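You operate a simulated robot arm through the tools that you are given. There is no shell and no other tool.

The job below is to be done with a simulated robot arm. You get a single attempt, and the scene is never put back.

## Task
Sync the microphone with the blue ring to channel 4.
Fine: lay it in the receiver's cradle and switch it on; the other microphones stay where they are, off; the receiver stays muted, its fader down.

It is judged by the outcome, as a careful person would: the job done as asked, and still so three seconds after it is handed in. It fails if anything else is knocked over, pushed out of place, dropped, spilled or broken.

## Robot
A 6-joint arm with a two-finger gripper, fixed in place. Base frame: the origin is on the floor under the middle of its stand, x ahead of it, y to its left, z up; the work surface is at about z = 77.2. Lengths are in cm, angles in degrees, forces in N, time in s.
It reaches about 157.2 cm from its shoulder. Its first joint turns from -166.0 to 166.0 degrees. Payload 2.45 kg.
The tool frame sits at the grasp point between the pads (the TCP): z along the fingers, y along the line on which they close. The tips reach 2 cm beyond it. The gripper opens to 14 cm; its body begins 16.8 cm behind the TCP.
Orientation is told as [roll, pitch, yaw] about the base's x, y, z axes, in that order, counted from this pose: with the fingers straight down and closing along the base's y, the tool's x points along the base's -x, its y along +y and its z along -z.

## Interface
- The arm moves only by the tool step_arm. Its argument "rows" is a list of rows, each an object of numbers (a shift or turn left out is 0, a gripper value left out holds the last): "tx", "ty", "tz": the shift along the tool's x, y, z in m; "wx", "wy", "wz": the turn, a rotation vector about the tool's x, y, z in degrees. In form: [{"tx": .., "ty": .., "tz": .., "wx": .., "wy": .., "wz": ..}, ...]. A call has 1 to 20 rows; each row is the pose to reach, as a shift and turn from the pose commanded when the call began, along the tool's axes at that moment. "jaw" is the gripper command, from -1 (fully open) to 1 (shut), values between in proportion, set as the call begins (left out, the last holds). A row lasts 0.2 s, in which the tool goes at most 5 cm and 8.6 degrees; a call with a longer step from one row to the next is refused whole, and so is a gripper value outside its range. A pose out of reach is approached as far as the arm can. The call stops where the force on the tool passes 40 N (or 10 N more than at its start, if that is more) or the arm is blocked; 0.2 s more then pass. Each finger travels about 4.5 cm/s and halts on what it meets, pressing with about 41 N; the grip force reading is that of the motor and also rises with nothing between the fingers. The clock runs only during rows and for 0.2 s after the last one: add rows that repeat a pose to give the fingers time. The reply holds the time, the measured pose of the TCP, the force on the tool along the base axes, the opening and the grip force, in the units named above and with some noise, with the torque about the TCP (base axes, N m) and any sound that the robot's microphone picked up, and new pictures: "views" is both (left out), scene, wrist or none.
- Cameras (640 x 400 px; columns grow to the right, rows downward): "scene" is fixed at [21.69, 49.61, 153.5]; the picture's right is [-0.35, -0.94, 0.00], its down [-0.66, 0.24, -0.71] and it looks along [0.67, -0.25, -0.70] (base axes); focal length 317 px, centre (320, 200). "wrist" rides on the gripper at [7.8, 1.1, -20.9] in the tool frame; the picture's right is [-0.14, 0.99, 0.00], its down [-0.92, -0.13, -0.37] and it looks along [-0.37, -0.05, 0.93] (tool axes); focal length 280 px, centre (320, 200). There is no depth. A picture from a camera that has moved, and an enlarged one, comes with that camera's place and axes in the base frame and with its lens. The place of the scene camera against the robot may be out by one fixed shift of up to 1.8 cm in any direction.
- enlarge(camera, box): a new picture of the part [left, top, right, bottom] of that camera's present view, enlarged. No time passes.
- hand_in(): hands the job in; it is judged then, once.

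Nothing tells you positions but the pictures and the camera data. Unless the task says otherwise, let go and move clear before handing in.

The tools are called after ">>>" as a command line: name --argument value ..., lists and objects as JSON in quotes. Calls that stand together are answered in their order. step_arm: Moves the arm, as the interface text tells. Its arguments: {"type":"object","properties":{"rows":{"type":"array"},"jaw":{"type":"number"},"views":{"type":"string","enum":["both","scene","wrist","none"]}},"required":["rows"]} The other tools are called the same way: enlarge (camera, box) takes an enlarged picture of a part of a camera's view; hand_in () hands the job in.

At the start:

```text
time: 0.0
tcp_pos: [74.44, 29.94, 112.88]
orientation: [0.1, -0.1, 0.0]
ft_force: [-0.1, 0.7, 0.7]
torque: [-0.02, 0.01, -0.02]
gripper_width: 14.01
gripper_force: 0.1
```

scene: 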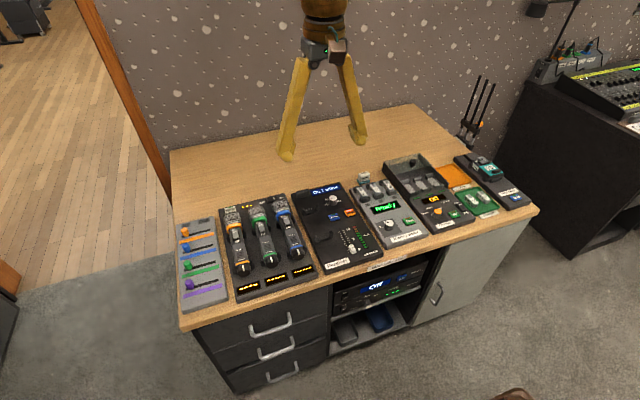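
wrist: 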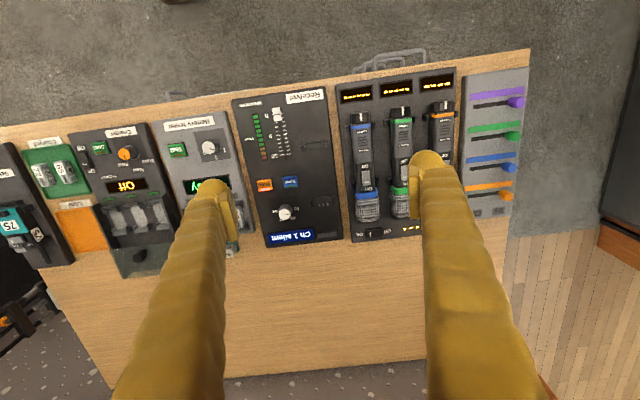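

I see a table with several devices: a fader panel, a tray with three microphones (orange, green, blue rings), a receiver, a battery tester, a charger and others. I'll enlarge the views first to read the details before moving.

>>> enlarge --camera "scene" --box '[210, 170, 390, 310]'

>>> enlarge --camera "wrist" --box '[220, 60, 350, 260]'

>>> enlarge --camera "wrist" --box '[330, 50, 540, 250]'

>>> enlarge --camera "scene" --box '[290, 180, 380, 270]'

```text
2.86 times, centred on (300, 240) of scene
camera zoom: at [21.69, 49.61, 153.5], right [-0.35, -0.94, 0.0], down [-0.66, 0.24, -0.71], along [0.67, -0.25, -0.7], focal length 907 px, centre (377, 86)
```

zoom: 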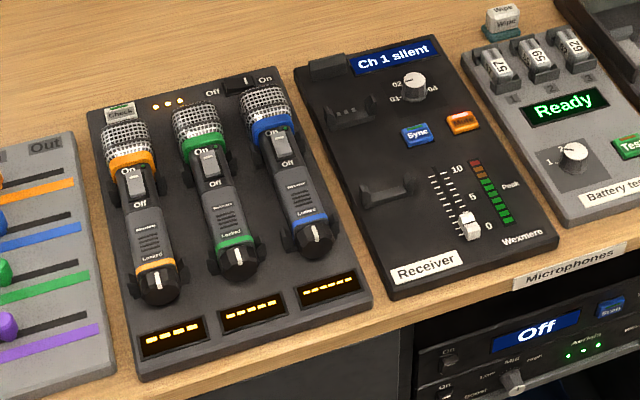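

```text
2.00 times, centred on (285, 160) of wrist
camera zoom: at [66.55, 31.07, 133.75], right [0.14, 0.99, 0.0], down [0.92, -0.13, 0.37], along [0.37, -0.05, -0.93], focal length 561 px, centre (390, 280)
```

zoom: 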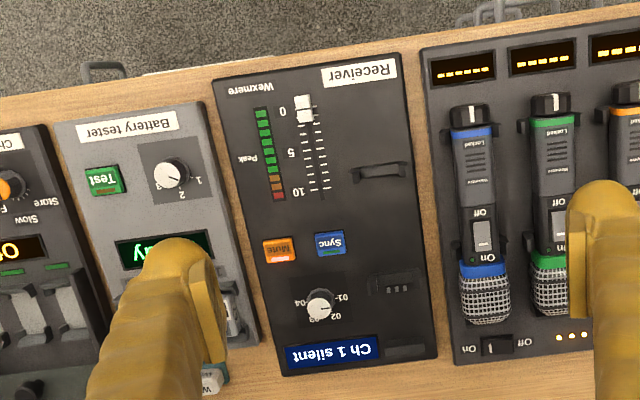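

```text
2.00 times, centred on (435, 150) of wrist
camera zoom: at [66.55, 31.07, 133.75], right [0.14, 0.99, 0.0], down [0.92, -0.13, 0.37], along [0.37, -0.05, -0.93], focal length 561 px, centre (90, 300)
```

zoom: 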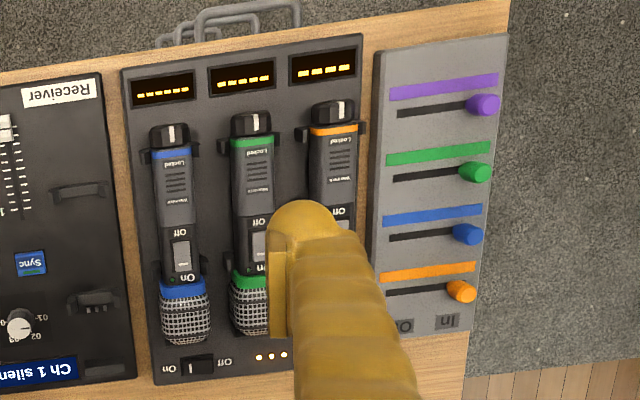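

```text
4.44 times, centred on (335, 225) of scene
camera zoom: at [21.69, 49.61, 153.5], right [-0.35, -0.94, 0.0], down [-0.66, 0.24, -0.71], along [0.67, -0.25, -0.7], focal length 1411 px, centre (253, 89)
```

zoom: 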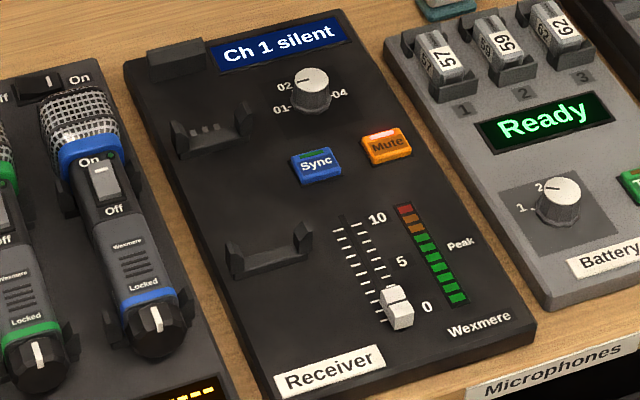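

The blue-ring microphone lies in the tray's third place; the receiver has a cradle, a channel knob, Sync and Mute buttons and a fader at 0. I want closer pictures of the mic's tail knob ("Locked") and the channel knob before planning.

>>> enlarge --camera "scene" --box '[268, 195, 318, 265]'

>>> enlarge --camera "scene" --box '[335, 180, 375, 220]'

>>> enlarge --camera "wrist" --box '[340, 70, 410, 240]'

>>> enlarge --camera "wrist" --box '[250, 160, 350, 250]'

>>> enlarge --camera "scene" --box '[215, 190, 295, 250]'

>>> enlarge --camera "scene" --box '[320, 255, 450, 340]'

```text
5.71 times, centred on (293, 230) of scene
camera zoom: at [21.69, 49.61, 153.5], right [-0.35, -0.94, 0.0], down [-0.66, 0.24, -0.71], along [0.67, -0.25, -0.7], focal length 1814 px, centre (474, 29)
```

zoom: 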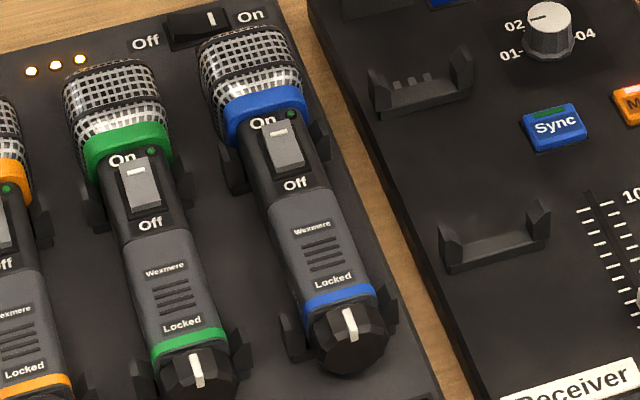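

```text
10.00 times, centred on (355, 200) of scene
camera zoom: at [21.69, 49.61, 153.5], right [-0.35, -0.94, 0.0], down [-0.66, 0.24, -0.71], along [0.67, -0.25, -0.7], focal length 3174 px, centre (-30, 200)
```

zoom: 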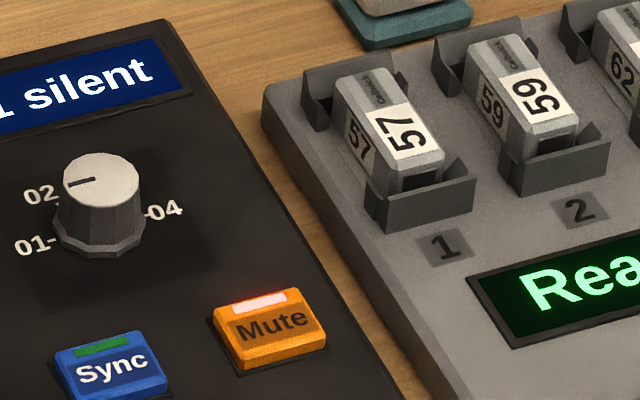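

```text
2.35 times, centred on (375, 155) of wrist
camera zoom: at [66.55, 31.07, 133.75], right [0.14, 0.99, 0.0], down [0.92, -0.13, 0.37], along [0.37, -0.05, -0.93], focal length 660 px, centre (191, 306)
```

zoom: 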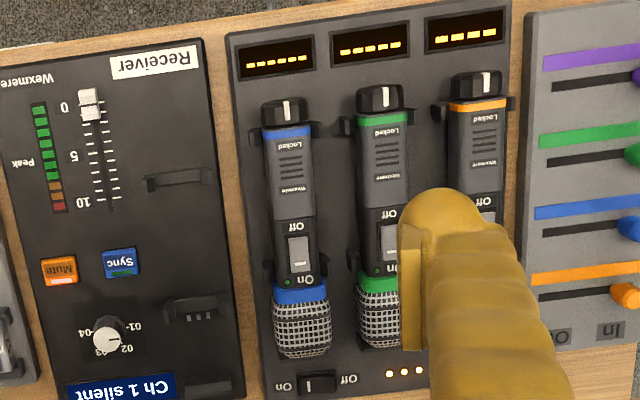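

```text
4.44 times, centred on (300, 205) of wrist
camera zoom: at [66.55, 31.07, 133.75], right [0.14, 0.99, 0.0], down [0.92, -0.13, 0.37], along [0.37, -0.05, -0.93], focal length 1246 px, centre (409, 178)
```

zoom: 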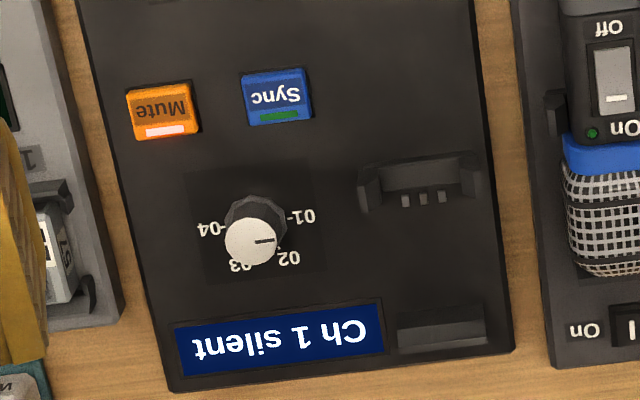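

```text
6.67 times, centred on (255, 220) of scene
camera zoom: at [21.69, 49.61, 153.5], right [-0.35, -0.94, 0.0], down [-0.66, 0.24, -0.71], along [0.67, -0.25, -0.7], focal length 2116 px, centre (753, 67)
```

zoom: 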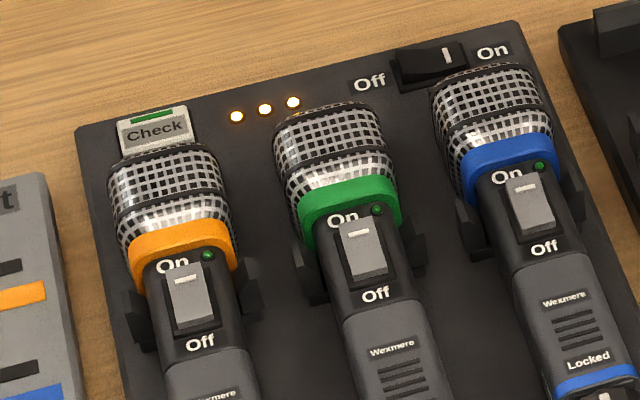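

```text
4.71 times, centred on (385, 298) of scene
camera zoom: at [21.69, 49.61, 153.5], right [-0.35, -0.94, 0.0], down [-0.66, 0.24, -0.71], along [0.67, -0.25, -0.7], focal length 1494 px, centre (14, -259)
```

zoom: 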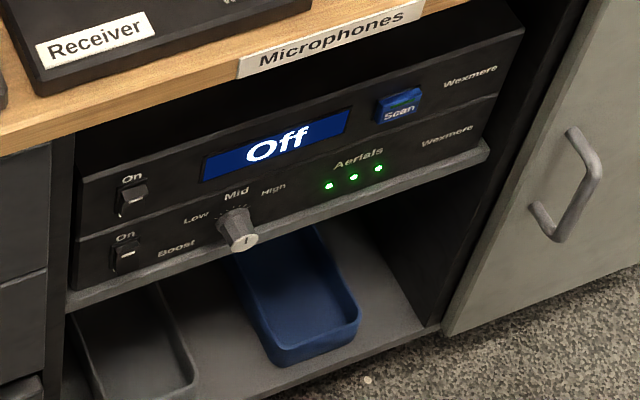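

The receiver's channel dial points at 01, Mute is lit, the fader is at 0. I'll look at the fingers up close to judge their thickness against the gap between the microphones.

>>> enlarge --camera "wrist" --box '[380, 120, 540, 260]'

>>> enlarge --camera "wrist" --box '[140, 140, 300, 280]'

>>> step_arm --rows '[{"ty": 0.03}, {"ty": 0.06}, {"ty": 0.075}, {"ty": 0.075}]' --jaw 0.2

```text
2.86 times, centred on (460, 190) of wrist
camera zoom: at [66.55, 31.07, 133.75], right [0.14, 0.99, 0.0], down [0.92, -0.13, 0.37], along [0.37, -0.05, -0.93], focal length 801 px, centre (-80, 229)
```

zoom: 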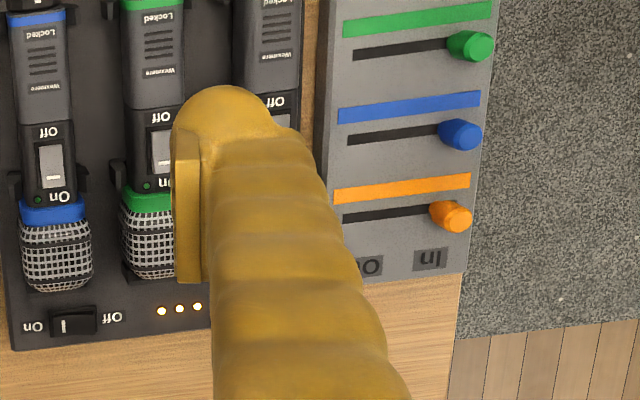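

```text
2.86 times, centred on (220, 210) of wrist
camera zoom: at [66.55, 31.07, 133.75], right [0.14, 0.99, 0.0], down [0.92, -0.13, 0.37], along [0.37, -0.05, -0.93], focal length 801 px, centre (606, 171)
```

zoom: 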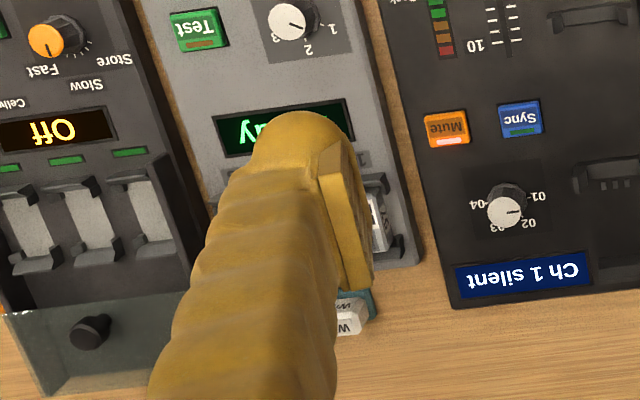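

```text
time: 1.0
tcp_pos: [74.39, 37.51, 112.82]
orientation: [0.0, -0.1, -0.1]
ft_force: [0.4, -0.5, -0.2]
torque: [0.02, -0.04, -0.01]
gripper_width: 5.58
gripper_force: 0.1
camera wrist: at [66.55, 38.56, 133.8], right [0.14, 0.99, 0.0], down [0.92, -0.13, 0.37], along [0.37, -0.05, -0.93], focal length 280 px, centre (320, 200)
```

scene: 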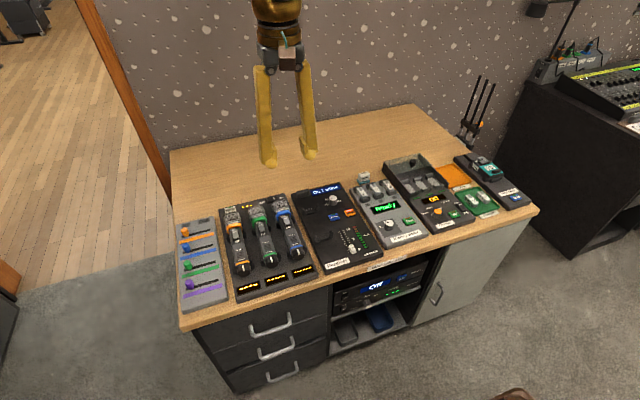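
wrist: 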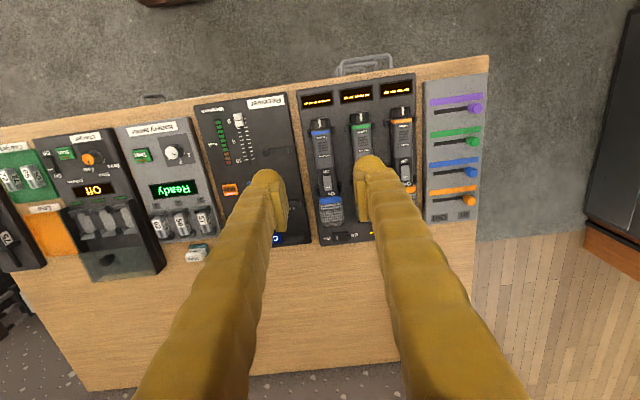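

The mic tray and receiver are in clear view; I take the blue mic to lie along x at y≈37.5 (tail x≈72, head x≈92), the cradle along y≈28.7. Next I move the camera closer over the receiver for better measurement.

>>> step_arm --rows '[{"tx": -0.01, "ty": -0.02, "tz": 0.03}, {"tx": -0.02, "ty": -0.04, "tz": 0.06}, {"tx": -0.03, "ty": -0.06, "tz": 0.09}, {"tx": -0.04, "ty": -0.085, "tz": 0.12}, {"tx": -0.04, "ty": -0.085, "tz": 0.12}]' --jaw -1

```text
time: 2.2
tcp_pos: [78.36, 29.0, 100.79]
orientation: [0.0, -0.1, -0.1]
ft_force: [0.0, 0.2, 0.6]
torque: [0.0, -0.01, 0.01]
gripper_width: 14.01
gripper_force: 0.1
camera wrist: at [70.6, 30.01, 121.7], right [0.14, 0.99, 0.0], down [0.92, -0.13, 0.37], along [0.37, -0.05, -0.93], focal length 280 px, centre (320, 200)
```

scene: 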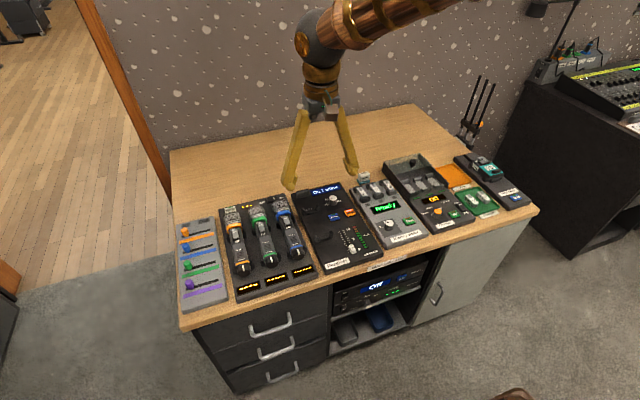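
wrist: 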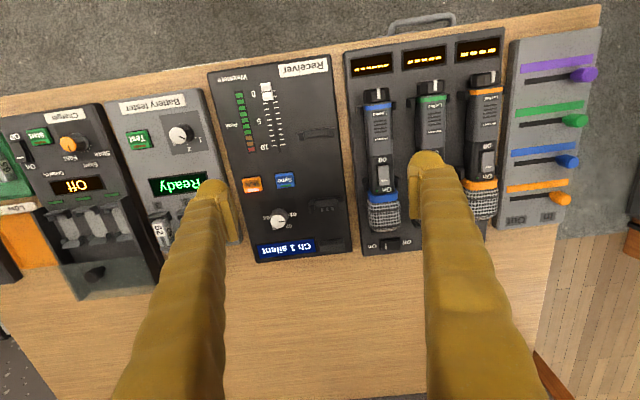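

The camera is now 12 cm lower; I enlarge the receiver cradle and the blue mic to measure them.

>>> enlarge --camera "wrist" --box '[200, 50, 360, 270]'

>>> enlarge --camera "wrist" --box '[340, 60, 440, 260]'

>>> enlarge --camera "wrist" --box '[260, 110, 360, 270]'

```text
1.82 times, centred on (280, 160) of wrist
camera zoom: at [70.6, 30.01, 121.7], right [0.14, 0.99, 0.0], down [0.92, -0.13, 0.37], along [0.37, -0.05, -0.93], focal length 510 px, centre (393, 273)
```

zoom: 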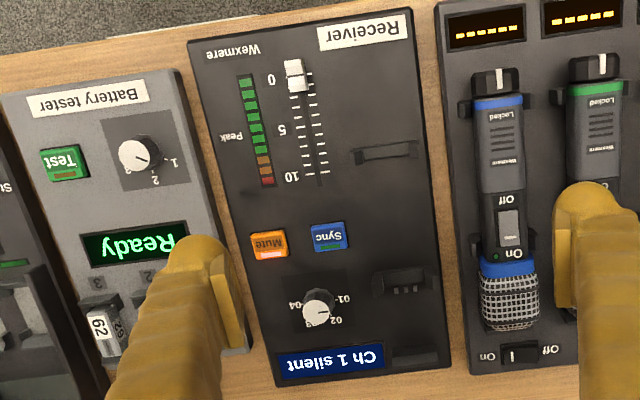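

```text
2.00 times, centred on (390, 160) of wrist
camera zoom: at [70.6, 30.01, 121.7], right [0.14, 0.99, 0.0], down [0.92, -0.13, 0.37], along [0.37, -0.05, -0.93], focal length 561 px, centre (180, 280)
```

zoom: 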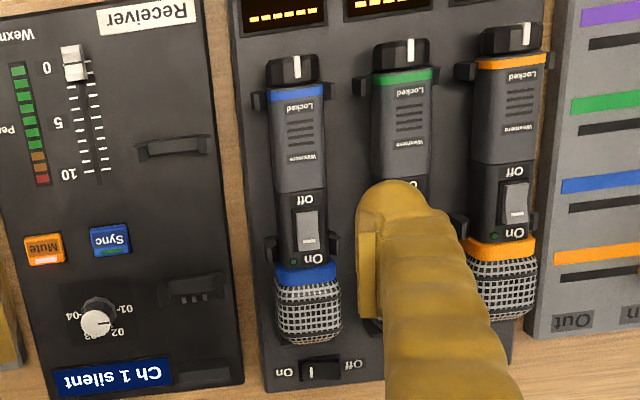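

```text
2.50 times, centred on (310, 190) of wrist
camera zoom: at [70.6, 30.01, 121.7], right [0.14, 0.99, 0.0], down [0.92, -0.13, 0.37], along [0.37, -0.05, -0.93], focal length 701 px, centre (345, 225)
```

zoom: 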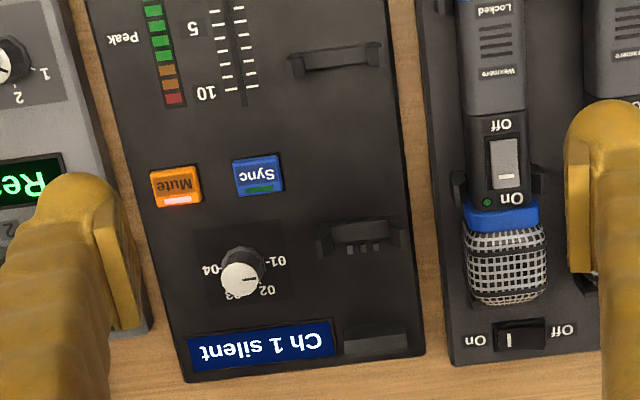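

From these pictures the receiver's saddles are about 2.0 cm further in x and 8.7 cm lower in y than the tray's saddles for the blue mic. I'll refine this by taking matched close views above each, first above the receiver at a lower height.

>>> step_arm --rows '[{"tx": -0.012, "tz": 0.033}, {"tx": -0.024, "tz": 0.066}, {"tx": -0.036, "tz": 0.098}, {"tx": -0.036, "tz": 0.098}]' --views "wrist"

>>> enlarge --camera "wrist" --box '[240, 0, 400, 240]'

```text
time: 3.2
tcp_pos: [81.92, 28.85, 91.05]
orientation: [0.0, -0.1, 0.1]
ft_force: [0.3, 0.2, -0.1]
torque: [0.01, 0.05, 0.02]
gripper_width: 13.98
gripper_force: 0.1
camera wrist: at [74.17, 30.0, 112.03], right [0.14, 0.99, 0.0], down [0.92, -0.13, 0.37], along [0.37, -0.05, -0.93], focal length 280 px, centre (320, 200)
```

wrist: 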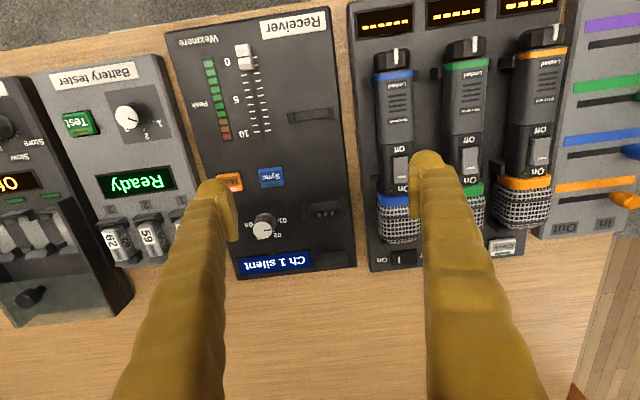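

```text
1.67 times, centred on (320, 120) of wrist
camera zoom: at [74.17, 30.0, 112.03], right [0.14, 0.99, 0.0], down [0.92, -0.13, 0.37], along [0.37, -0.05, -0.93], focal length 467 px, centre (320, 333)
```

zoom: 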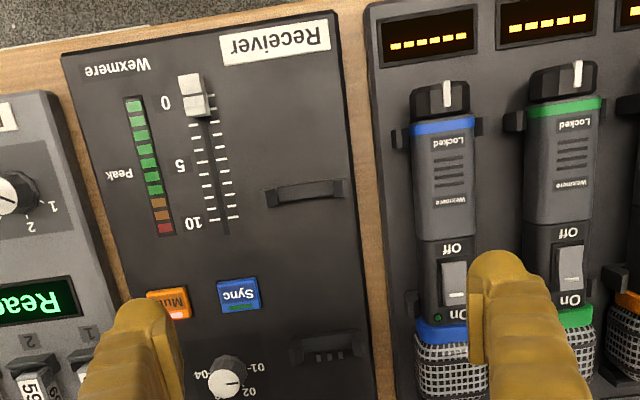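

The camera now looks closely on the cradle. I enlarge the cradle and the mic to record exact pixels.

>>> enlarge --camera "wrist" --box '[225, 85, 425, 205]'

>>> enlarge --camera "wrist" --box '[225, 165, 425, 285]'

>>> enlarge --camera "wrist" --box '[340, 30, 500, 130]'

>>> enlarge --camera "wrist" --box '[340, 140, 500, 270]'

```text
3.20 times, centred on (325, 145) of wrist
camera zoom: at [74.17, 30.0, 112.03], right [0.14, 0.99, 0.0], down [0.92, -0.13, 0.37], along [0.37, -0.05, -0.93], focal length 897 px, centre (304, 376)
```

zoom: 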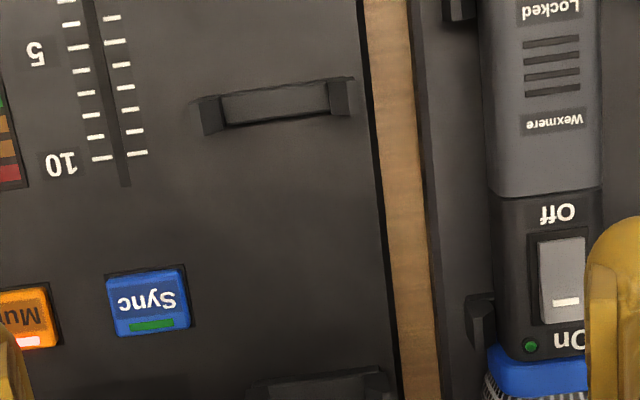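

```text
3.20 times, centred on (325, 225) of wrist
camera zoom: at [74.17, 30.0, 112.03], right [0.14, 0.99, 0.0], down [0.92, -0.13, 0.37], along [0.37, -0.05, -0.93], focal length 897 px, centre (304, 120)
```

zoom: 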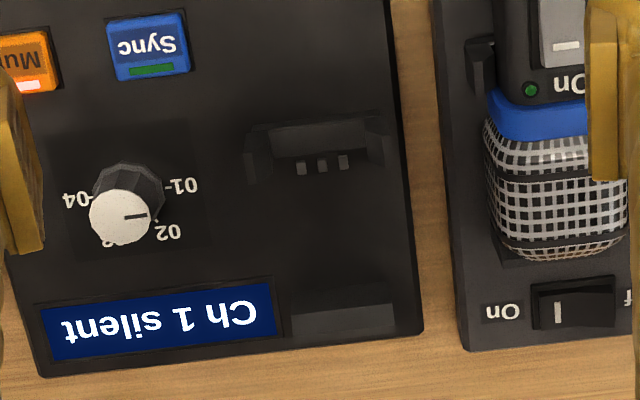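

```text
4.00 times, centred on (420, 80) of wrist
camera zoom: at [74.17, 30.0, 112.03], right [0.14, 0.99, 0.0], down [0.92, -0.13, 0.37], along [0.37, -0.05, -0.93], focal length 1122 px, centre (-80, 680)
```

zoom: 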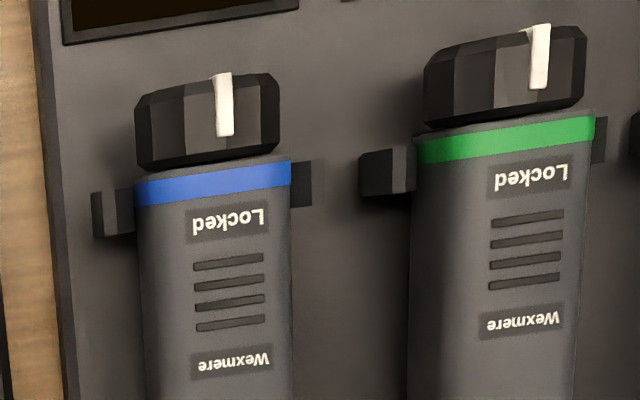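

```text
3.08 times, centred on (420, 205) of wrist
camera zoom: at [74.17, 30.0, 112.03], right [0.14, 0.99, 0.0], down [0.92, -0.13, 0.37], along [0.37, -0.05, -0.93], focal length 863 px, centre (12, 185)
```

zoom: 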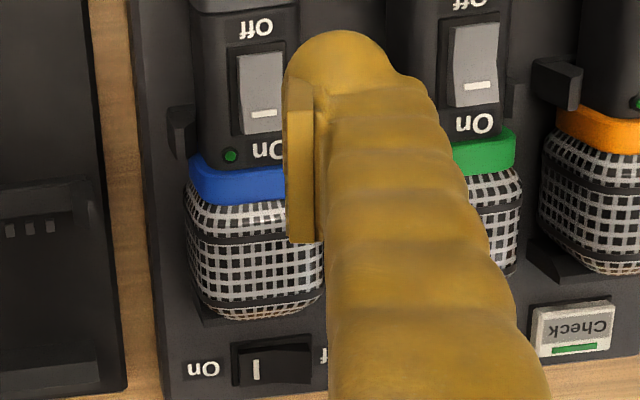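

Matching views say the mic's top is at z≈82.5 and the tray has the same saddles and head rest as the receiver's cradle. The gap between the blue and green mics is only about 3.5 cm, so I inspect the fingers from the scene camera.

>>> enlarge --camera "scene" --box '[260, 110, 400, 230]'

>>> enlarge --camera "wrist" --box '[390, 130, 470, 250]'

```text
3.33 times, centred on (330, 170) of scene
camera zoom: at [21.69, 49.61, 153.5], right [-0.35, -0.94, 0.0], down [-0.66, 0.24, -0.71], along [0.67, -0.25, -0.7], focal length 1058 px, centre (287, 300)
```

zoom: 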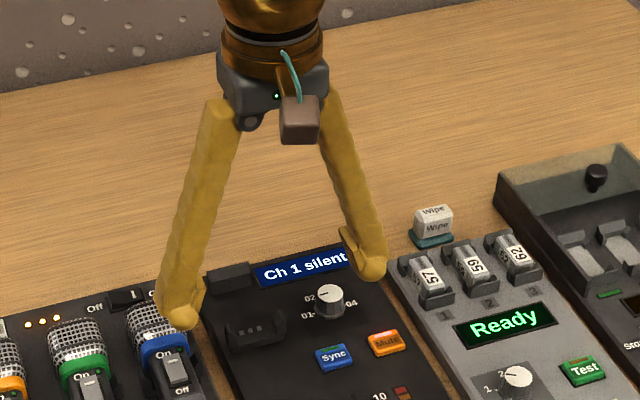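

```text
3.33 times, centred on (430, 190) of wrist
camera zoom: at [74.17, 30.0, 112.03], right [0.14, 0.99, 0.0], down [0.92, -0.13, 0.37], along [0.37, -0.05, -0.93], focal length 935 px, centre (-47, 233)
```

zoom: 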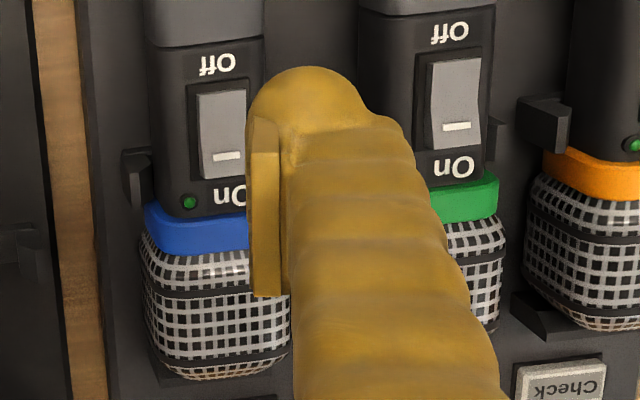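

The mics turn out to have square-ish bodies about 3 cm wide at 7.25 cm spacing, so the finger fits between them at the dark switch section (x≈82). I estimate the cradle offset as (+2.3, -8.6) cm, and I'll check it with a view from the matching pose over the tray.

>>> step_arm --rows '[{"tx": 0.012, "ty": 0.043}, {"tx": 0.023, "ty": 0.0857}, {"tx": 0.023, "ty": 0.0857}, {"tx": 0.023, "ty": 0.0857}]' --views "wrist"

>>> enlarge --camera "wrist" --box '[225, 85, 425, 205]'

>>> enlarge --camera "wrist" --box '[225, 165, 425, 285]'

>>> enlarge --camera "wrist" --box '[225, 0, 425, 120]'

```text
time: 4.2
tcp_pos: [79.84, 37.51, 91.08]
orientation: [0.1, -0.1, 0.0]
ft_force: [-0.5, -0.8, 0.5]
torque: [0.0, -0.03, -0.03]
gripper_width: 14.01
gripper_force: 0.0
camera wrist: at [71.92, 38.67, 111.9], right [0.14, 0.99, 0.0], down [0.92, -0.13, 0.37], along [0.37, -0.05, -0.93], focal length 280 px, centre (320, 200)
```

wrist: 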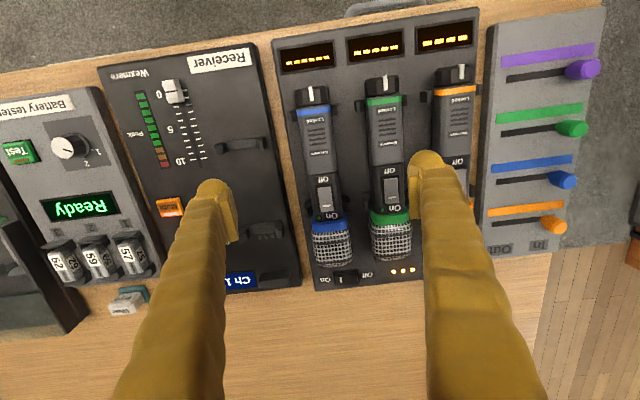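

```text
3.20 times, centred on (325, 145) of wrist
camera zoom: at [71.92, 38.67, 111.9], right [0.14, 0.99, 0.0], down [0.92, -0.13, 0.37], along [0.37, -0.05, -0.93], focal length 897 px, centre (304, 376)
```

zoom: 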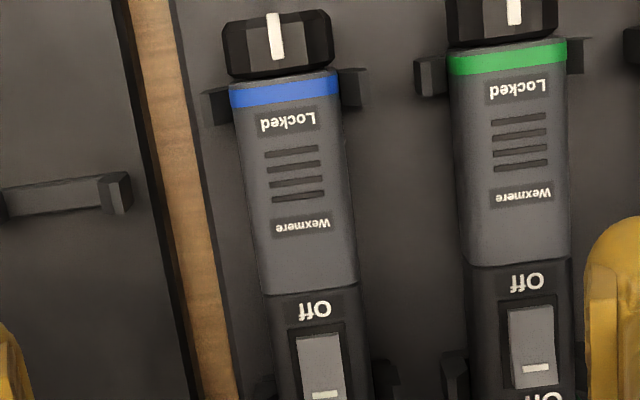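

```text
3.20 times, centred on (325, 225) of wrist
camera zoom: at [71.92, 38.67, 111.9], right [0.14, 0.99, 0.0], down [0.92, -0.13, 0.37], along [0.37, -0.05, -0.93], focal length 897 px, centre (304, 120)
```

zoom: 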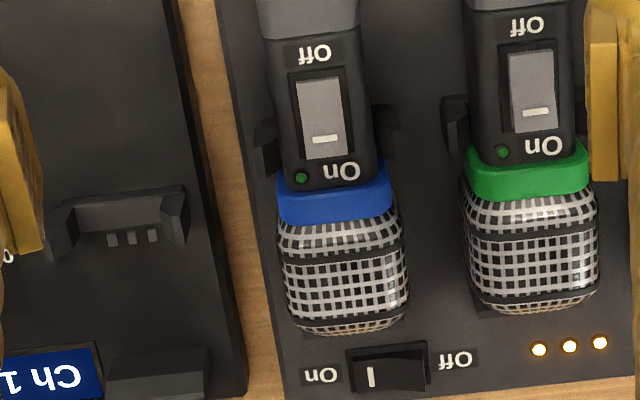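

```text
3.20 times, centred on (325, 60) of wrist
camera zoom: at [71.92, 38.67, 111.9], right [0.14, 0.99, 0.0], down [0.92, -0.13, 0.37], along [0.37, -0.05, -0.93], focal length 897 px, centre (304, 648)
```

zoom: 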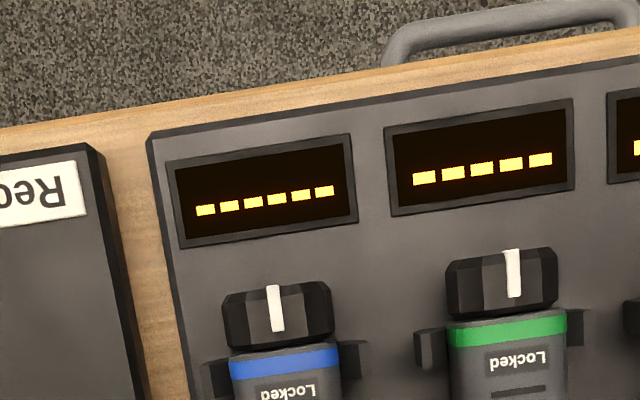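

The matching view is close to the receiver's view; I enlarge the tray's prongs more strongly to compare pixel positions.

>>> enlarge --camera "wrist" --box '[280, 90, 370, 140]'

>>> enlarge --camera "wrist" --box '[280, 180, 370, 250]'

>>> enlarge --camera "wrist" --box '[200, 110, 300, 290]'

```text
7.11 times, centred on (325, 115) of wrist
camera zoom: at [71.92, 38.67, 111.9], right [0.14, 0.99, 0.0], down [0.92, -0.13, 0.37], along [0.37, -0.05, -0.93], focal length 1994 px, centre (284, 804)
```

zoom: 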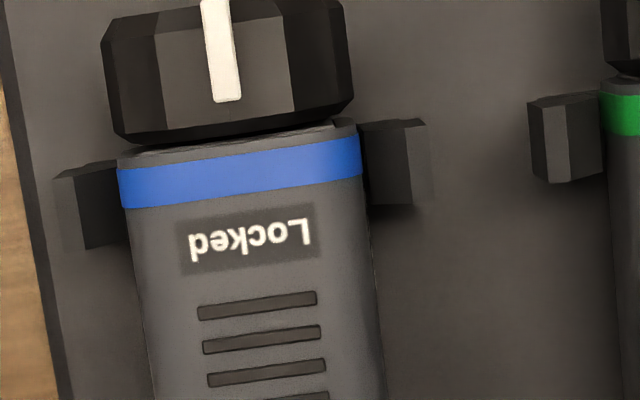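

```text
5.71 times, centred on (325, 215) of wrist
camera zoom: at [71.92, 38.67, 111.9], right [0.14, 0.99, 0.0], down [0.92, -0.13, 0.37], along [0.37, -0.05, -0.93], focal length 1602 px, centre (291, 114)
```

zoom: 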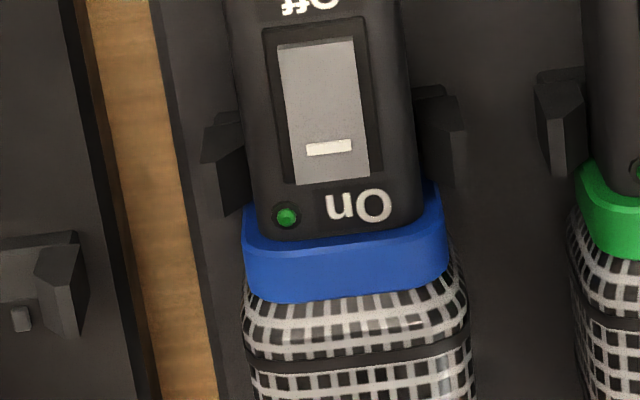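

```text
2.22 times, centred on (250, 200) of wrist
camera zoom: at [71.92, 38.67, 111.9], right [0.14, 0.99, 0.0], down [0.92, -0.13, 0.37], along [0.37, -0.05, -0.93], focal length 623 px, centre (476, 200)
```

zoom: 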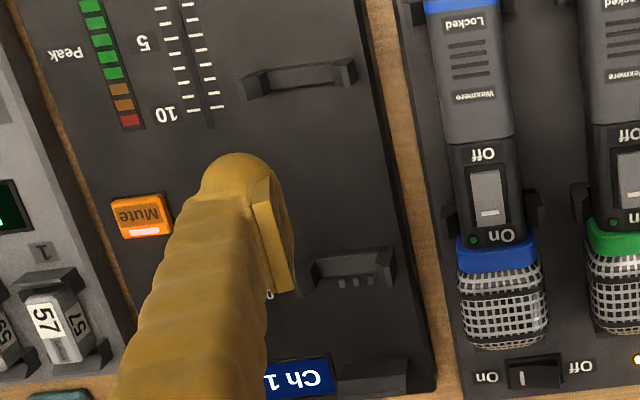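

The offset from tray to cradle comes out nearer (+2.4, -9.0) cm on closer comparison; I'll confirm it visually when hovering over the cradle. Now I narrow the fingers to about 4.1 cm and go above the mic's switch section for a look.

>>> step_arm --rows '[{"tx": -0.0246}, {"tx": -0.0246}, {"tx": -0.0246, "tz": 0.02}, {"tx": -0.0246, "tz": 0.045}, {"tx": -0.0246, "tz": 0.045}, {"tx": -0.0246, "tz": 0.045}]' --jaw 0.414

>>> enlarge --camera "wrist" --box '[240, 100, 420, 260]'

>>> enlarge --camera "scene" --box '[220, 140, 340, 260]'

```text
time: 5.6
tcp_pos: [82.2, 37.43, 86.63]
orientation: [0.1, -0.2, 0.0]
ft_force: [-0.3, 0.6, -0.2]
torque: [0.04, 0.01, -0.03]
gripper_width: 4.1
gripper_force: 0.1
camera wrist: at [74.34, 38.56, 107.49], right [0.14, 0.99, 0.0], down [0.92, -0.13, 0.37], along [0.37, -0.05, -0.93], focal length 280 px, centre (320, 200)
```

scene: 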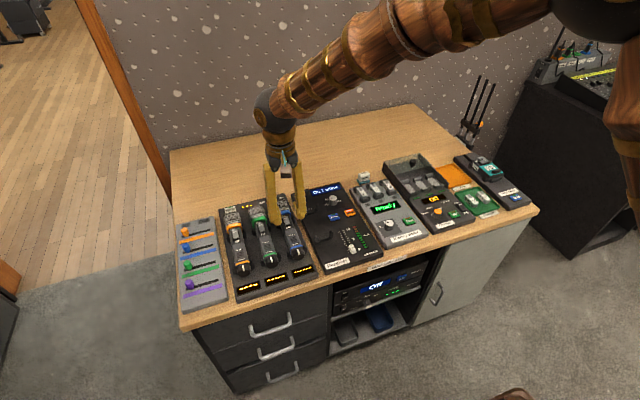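
wrist: 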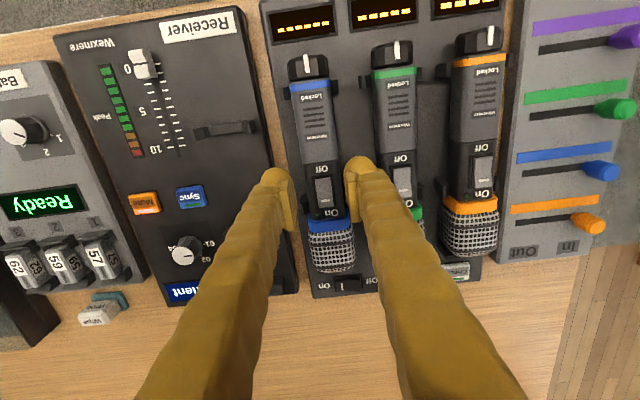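

```text
2.50 times, centred on (330, 180) of wrist
camera zoom: at [74.34, 38.56, 107.49], right [0.14, 0.99, 0.0], down [0.92, -0.13, 0.37], along [0.37, -0.05, -0.93], focal length 701 px, centre (295, 250)
```

zoom: 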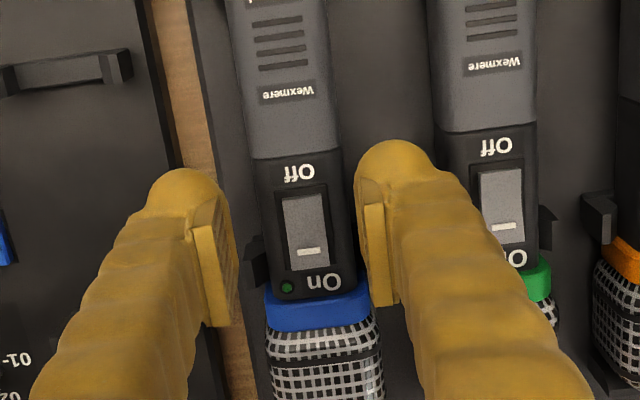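

```text
3.33 times, centred on (280, 200) of scene
camera zoom: at [21.69, 49.61, 153.5], right [-0.35, -0.94, 0.0], down [-0.66, 0.24, -0.71], along [0.67, -0.25, -0.7], focal length 1058 px, centre (453, 200)
```

zoom: 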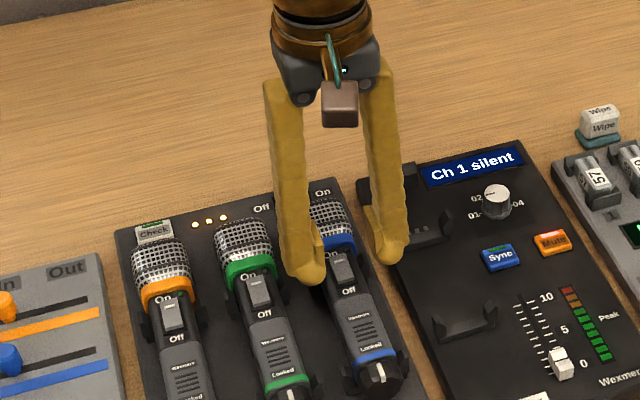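

The fingers straddle the mic's switch section with a slight offset: the mic seems about 0.2–0.3 cm further +y than the grip centre. I shift +0.2 cm and lower until the tips are level with the mic's top, then look again.

>>> step_arm --rows '[{"ty": 0.002}, {"ty": 0.002, "tz": 0.008}, {"ty": 0.002, "tz": 0.016}, {"ty": 0.002, "tz": 0.016}]' --views "none"

>>> enlarge --camera "wrist" --box '[260, 120, 400, 240]'

>>> enlarge --camera "scene" --box '[250, 180, 330, 250]'

```text
time: 6.6
tcp_pos: [82.27, 37.79, 85.08]
orientation: [0.0, -0.2, 0.0]
ft_force: [0.0, -0.3, -0.3]
torque: [-0.02, 0.01, -0.02]
gripper_width: 4.09
gripper_force: 0.1
```

```text
3.33 times, centred on (330, 180) of wrist
camera zoom: at [74.42, 38.8, 105.87], right [0.14, 0.99, 0.0], down [0.92, -0.13, 0.37], along [0.37, -0.05, -0.93], focal length 935 px, centre (287, 267)
```

zoom: 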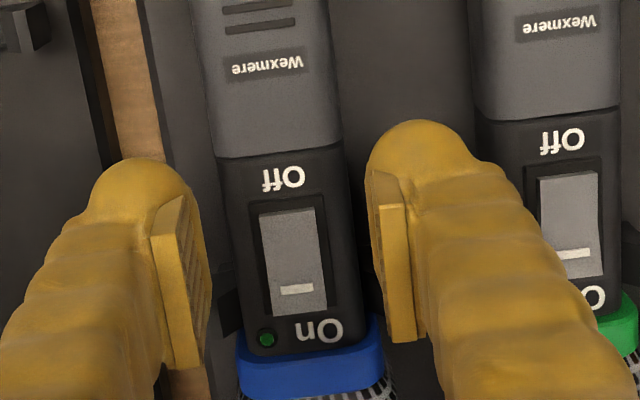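

```text
5.71 times, centred on (290, 215) of scene
camera zoom: at [21.69, 49.61, 153.5], right [-0.35, -0.94, 0.0], down [-0.66, 0.24, -0.71], along [0.67, -0.25, -0.7], focal length 1814 px, centre (491, 114)
```

zoom: 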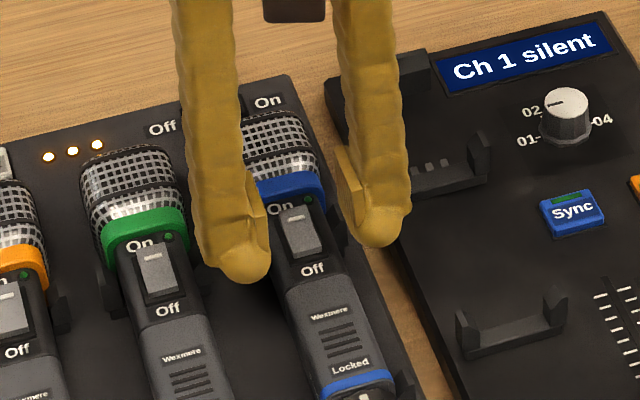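

The fingers are well centred about the blue mic with clearance to the green one. I descend half-way and check forces and pictures.

>>> step_arm --rows '[{"tz": 0.005}, {"tz": 0.01}, {"tz": 0.016}, {"tz": 0.016}]' --views "none"

>>> enlarge --camera "wrist" --box '[260, 120, 400, 240]'

>>> enlarge --camera "scene" --box '[250, 180, 330, 250]'

```text
time: 7.6
tcp_pos: [82.33, 37.81, 83.48]
orientation: [0.1, -0.1, 0.0]
ft_force: [0.5, 0.5, 0.6]
torque: [-0.01, 0.03, 0.01]
gripper_width: 4.1
gripper_force: 0.1
```

```text
3.33 times, centred on (330, 180) of wrist
camera zoom: at [74.37, 38.84, 104.31], right [0.14, 0.99, 0.0], down [0.92, -0.13, 0.37], along [0.37, -0.05, -0.93], focal length 935 px, centre (287, 267)
```

zoom: 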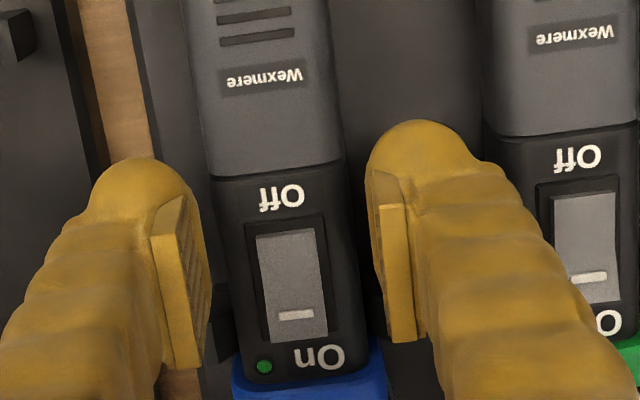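

```text
5.71 times, centred on (290, 215) of scene
camera zoom: at [21.69, 49.61, 153.5], right [-0.35, -0.94, 0.0], down [-0.66, 0.24, -0.71], along [0.67, -0.25, -0.7], focal length 1814 px, centre (491, 114)
```

zoom: 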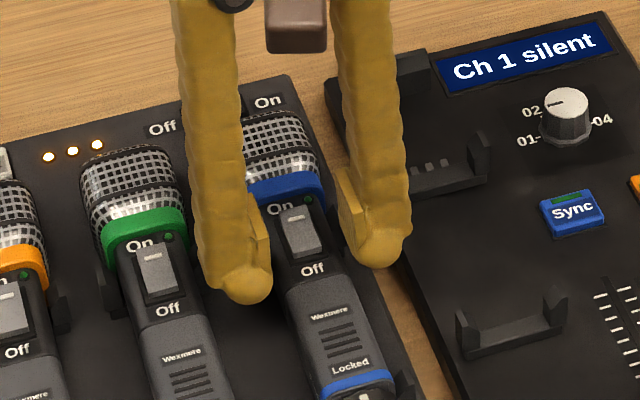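

Still clear on both sides. I descend the last 1.5 cm so the pads straddle the body's mid height.

>>> step_arm --rows '[{"tz": 0.004}, {"tz": 0.008}, {"tz": 0.012}, {"tz": 0.015}, {"tz": 0.015}]' --views "none"

>>> enlarge --camera "wrist" --box '[260, 120, 400, 240]'

>>> enlarge --camera "scene" --box '[250, 180, 330, 250]'

```text
time: 8.8
tcp_pos: [82.2, 37.75, 81.97]
orientation: [-0.1, -0.1, 0.0]
ft_force: [-0.8, -0.6, -0.2]
torque: [-0.03, -0.02, 0.04]
gripper_width: 4.07
gripper_force: 0.1
```

```text
3.33 times, centred on (330, 180) of wrist
camera zoom: at [74.34, 38.91, 102.78], right [0.14, 0.99, 0.0], down [0.92, -0.13, 0.37], along [0.37, -0.05, -0.93], focal length 935 px, centre (287, 267)
```

zoom: 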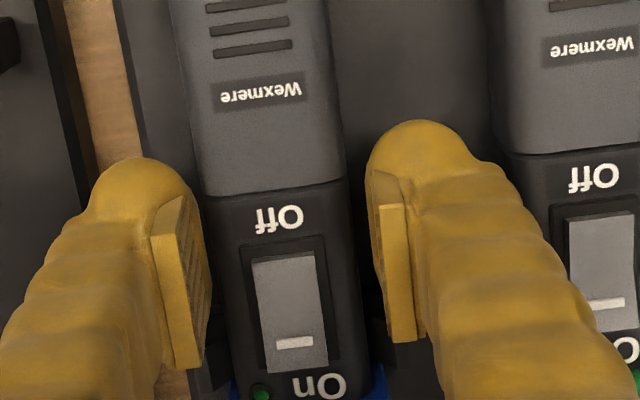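

```text
5.71 times, centred on (290, 215) of scene
camera zoom: at [21.69, 49.61, 153.5], right [-0.35, -0.94, 0.0], down [-0.66, 0.24, -0.71], along [0.67, -0.25, -0.7], focal length 1814 px, centre (491, 114)
```

zoom: 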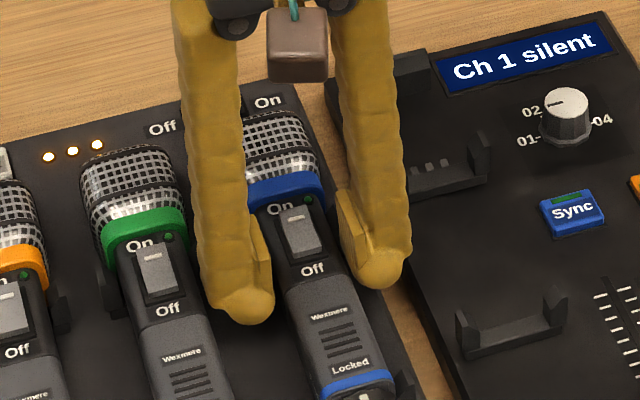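

The fingers straddle the mic at mid height with no contact forces. I close on it now.

>>> step_arm --rows '[{"tz": 0}, {"tz": 0}, {"tz": 0}, {"tz": 0}]' --jaw 1 --views "none"

>>> enlarge --camera "wrist" --box '[240, 60, 420, 240]'

>>> enlarge --camera "scene" --box '[250, 180, 330, 250]'

```text
time: 9.8
tcp_pos: [82.22, 37.67, 81.83]
orientation: [0.0, -0.1, 0.0]
ft_force: [0.2, -0.1, 0.6]
torque: [-0.02, 0.0, -0.04]
gripper_width: 3.46
gripper_force: 40.8
```

```text
2.22 times, centred on (330, 150) of wrist
camera zoom: at [74.34, 38.9, 102.78], right [0.14, 0.99, 0.0], down [0.92, -0.13, 0.37], along [0.37, -0.05, -0.93], focal length 623 px, centre (298, 311)
```

zoom: 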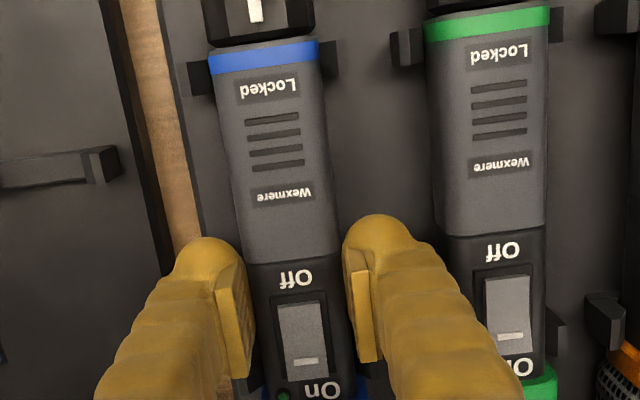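

```text
5.71 times, centred on (290, 215) of scene
camera zoom: at [21.69, 49.61, 153.5], right [-0.35, -0.94, 0.0], down [-0.66, 0.24, -0.71], along [0.67, -0.25, -0.7], focal length 1814 px, centre (491, 114)
```

zoom: 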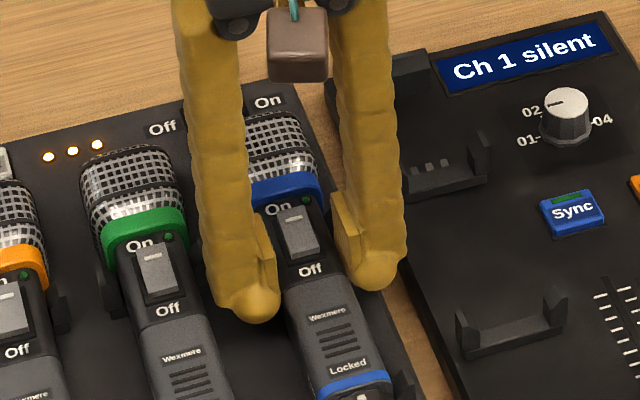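

The gripper holds the mic (opening 3.46 cm, 41 N). I lift it straight up slowly and check.

>>> step_arm --rows '[{"tz": -0.005}, {"tz": -0.012}, {"tz": -0.022}, {"tz": -0.034}, {"tz": -0.05}, {"tz": -0.05}]'

>>> enlarge --camera "wrist" --box '[200, 60, 440, 280]'

>>> enlarge --camera "scene" --box '[230, 150, 370, 270]'

```text
time: 11.2
tcp_pos: [82.19, 37.82, 86.86]
orientation: [0.0, -0.2, 0.0]
ft_force: [0.1, -0.8, -4.2]
torque: [0.0, 0.11, -0.02]
gripper_width: 3.48
gripper_force: 40.8
camera wrist: at [74.36, 38.85, 107.73], right [0.14, 0.99, 0.0], down [0.92, -0.13, 0.37], along [0.37, -0.05, -0.93], focal length 280 px, centre (320, 200)
```

scene: 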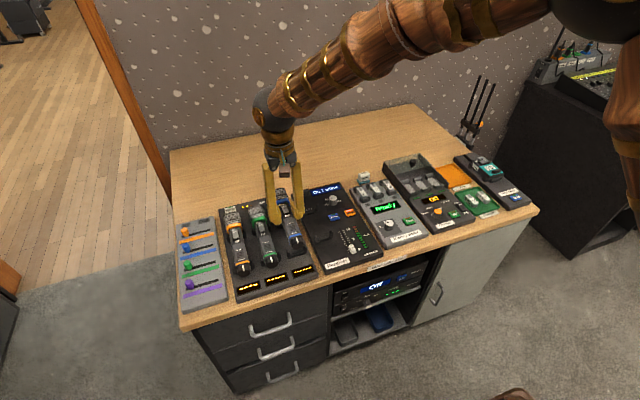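
wrist: 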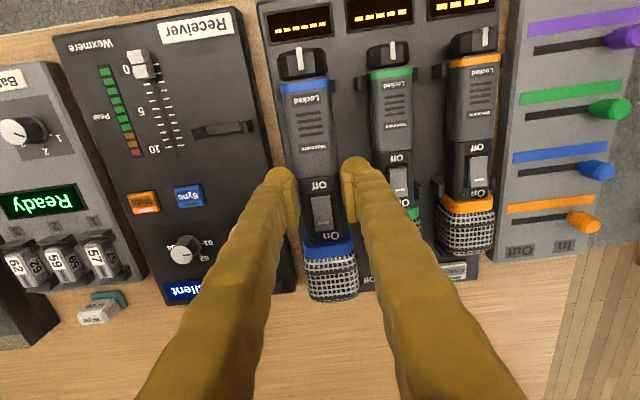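

```text
1.82 times, centred on (320, 170) of wrist
camera zoom: at [74.36, 38.85, 107.73], right [0.14, 0.99, 0.0], down [0.92, -0.13, 0.37], along [0.37, -0.05, -0.93], focal length 510 px, centre (320, 254)
```

zoom: 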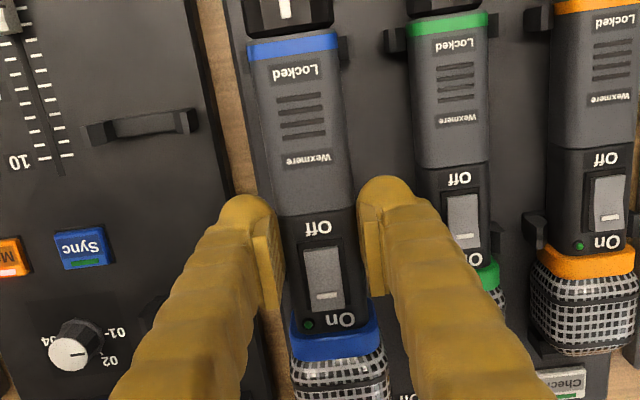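

```text
3.33 times, centred on (300, 210) of scene
camera zoom: at [21.69, 49.61, 153.5], right [-0.35, -0.94, 0.0], down [-0.66, 0.24, -0.71], along [0.67, -0.25, -0.7], focal length 1058 px, centre (387, 167)
```

zoom: 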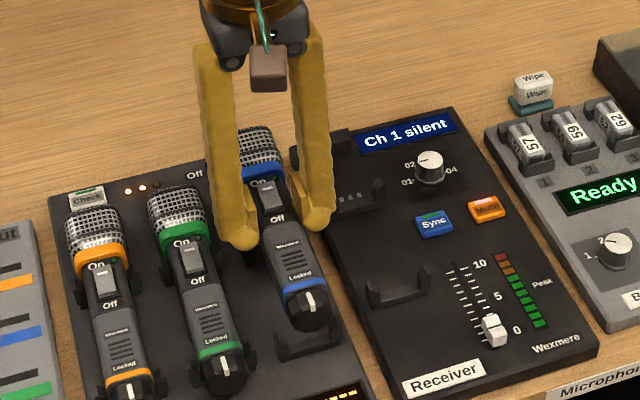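

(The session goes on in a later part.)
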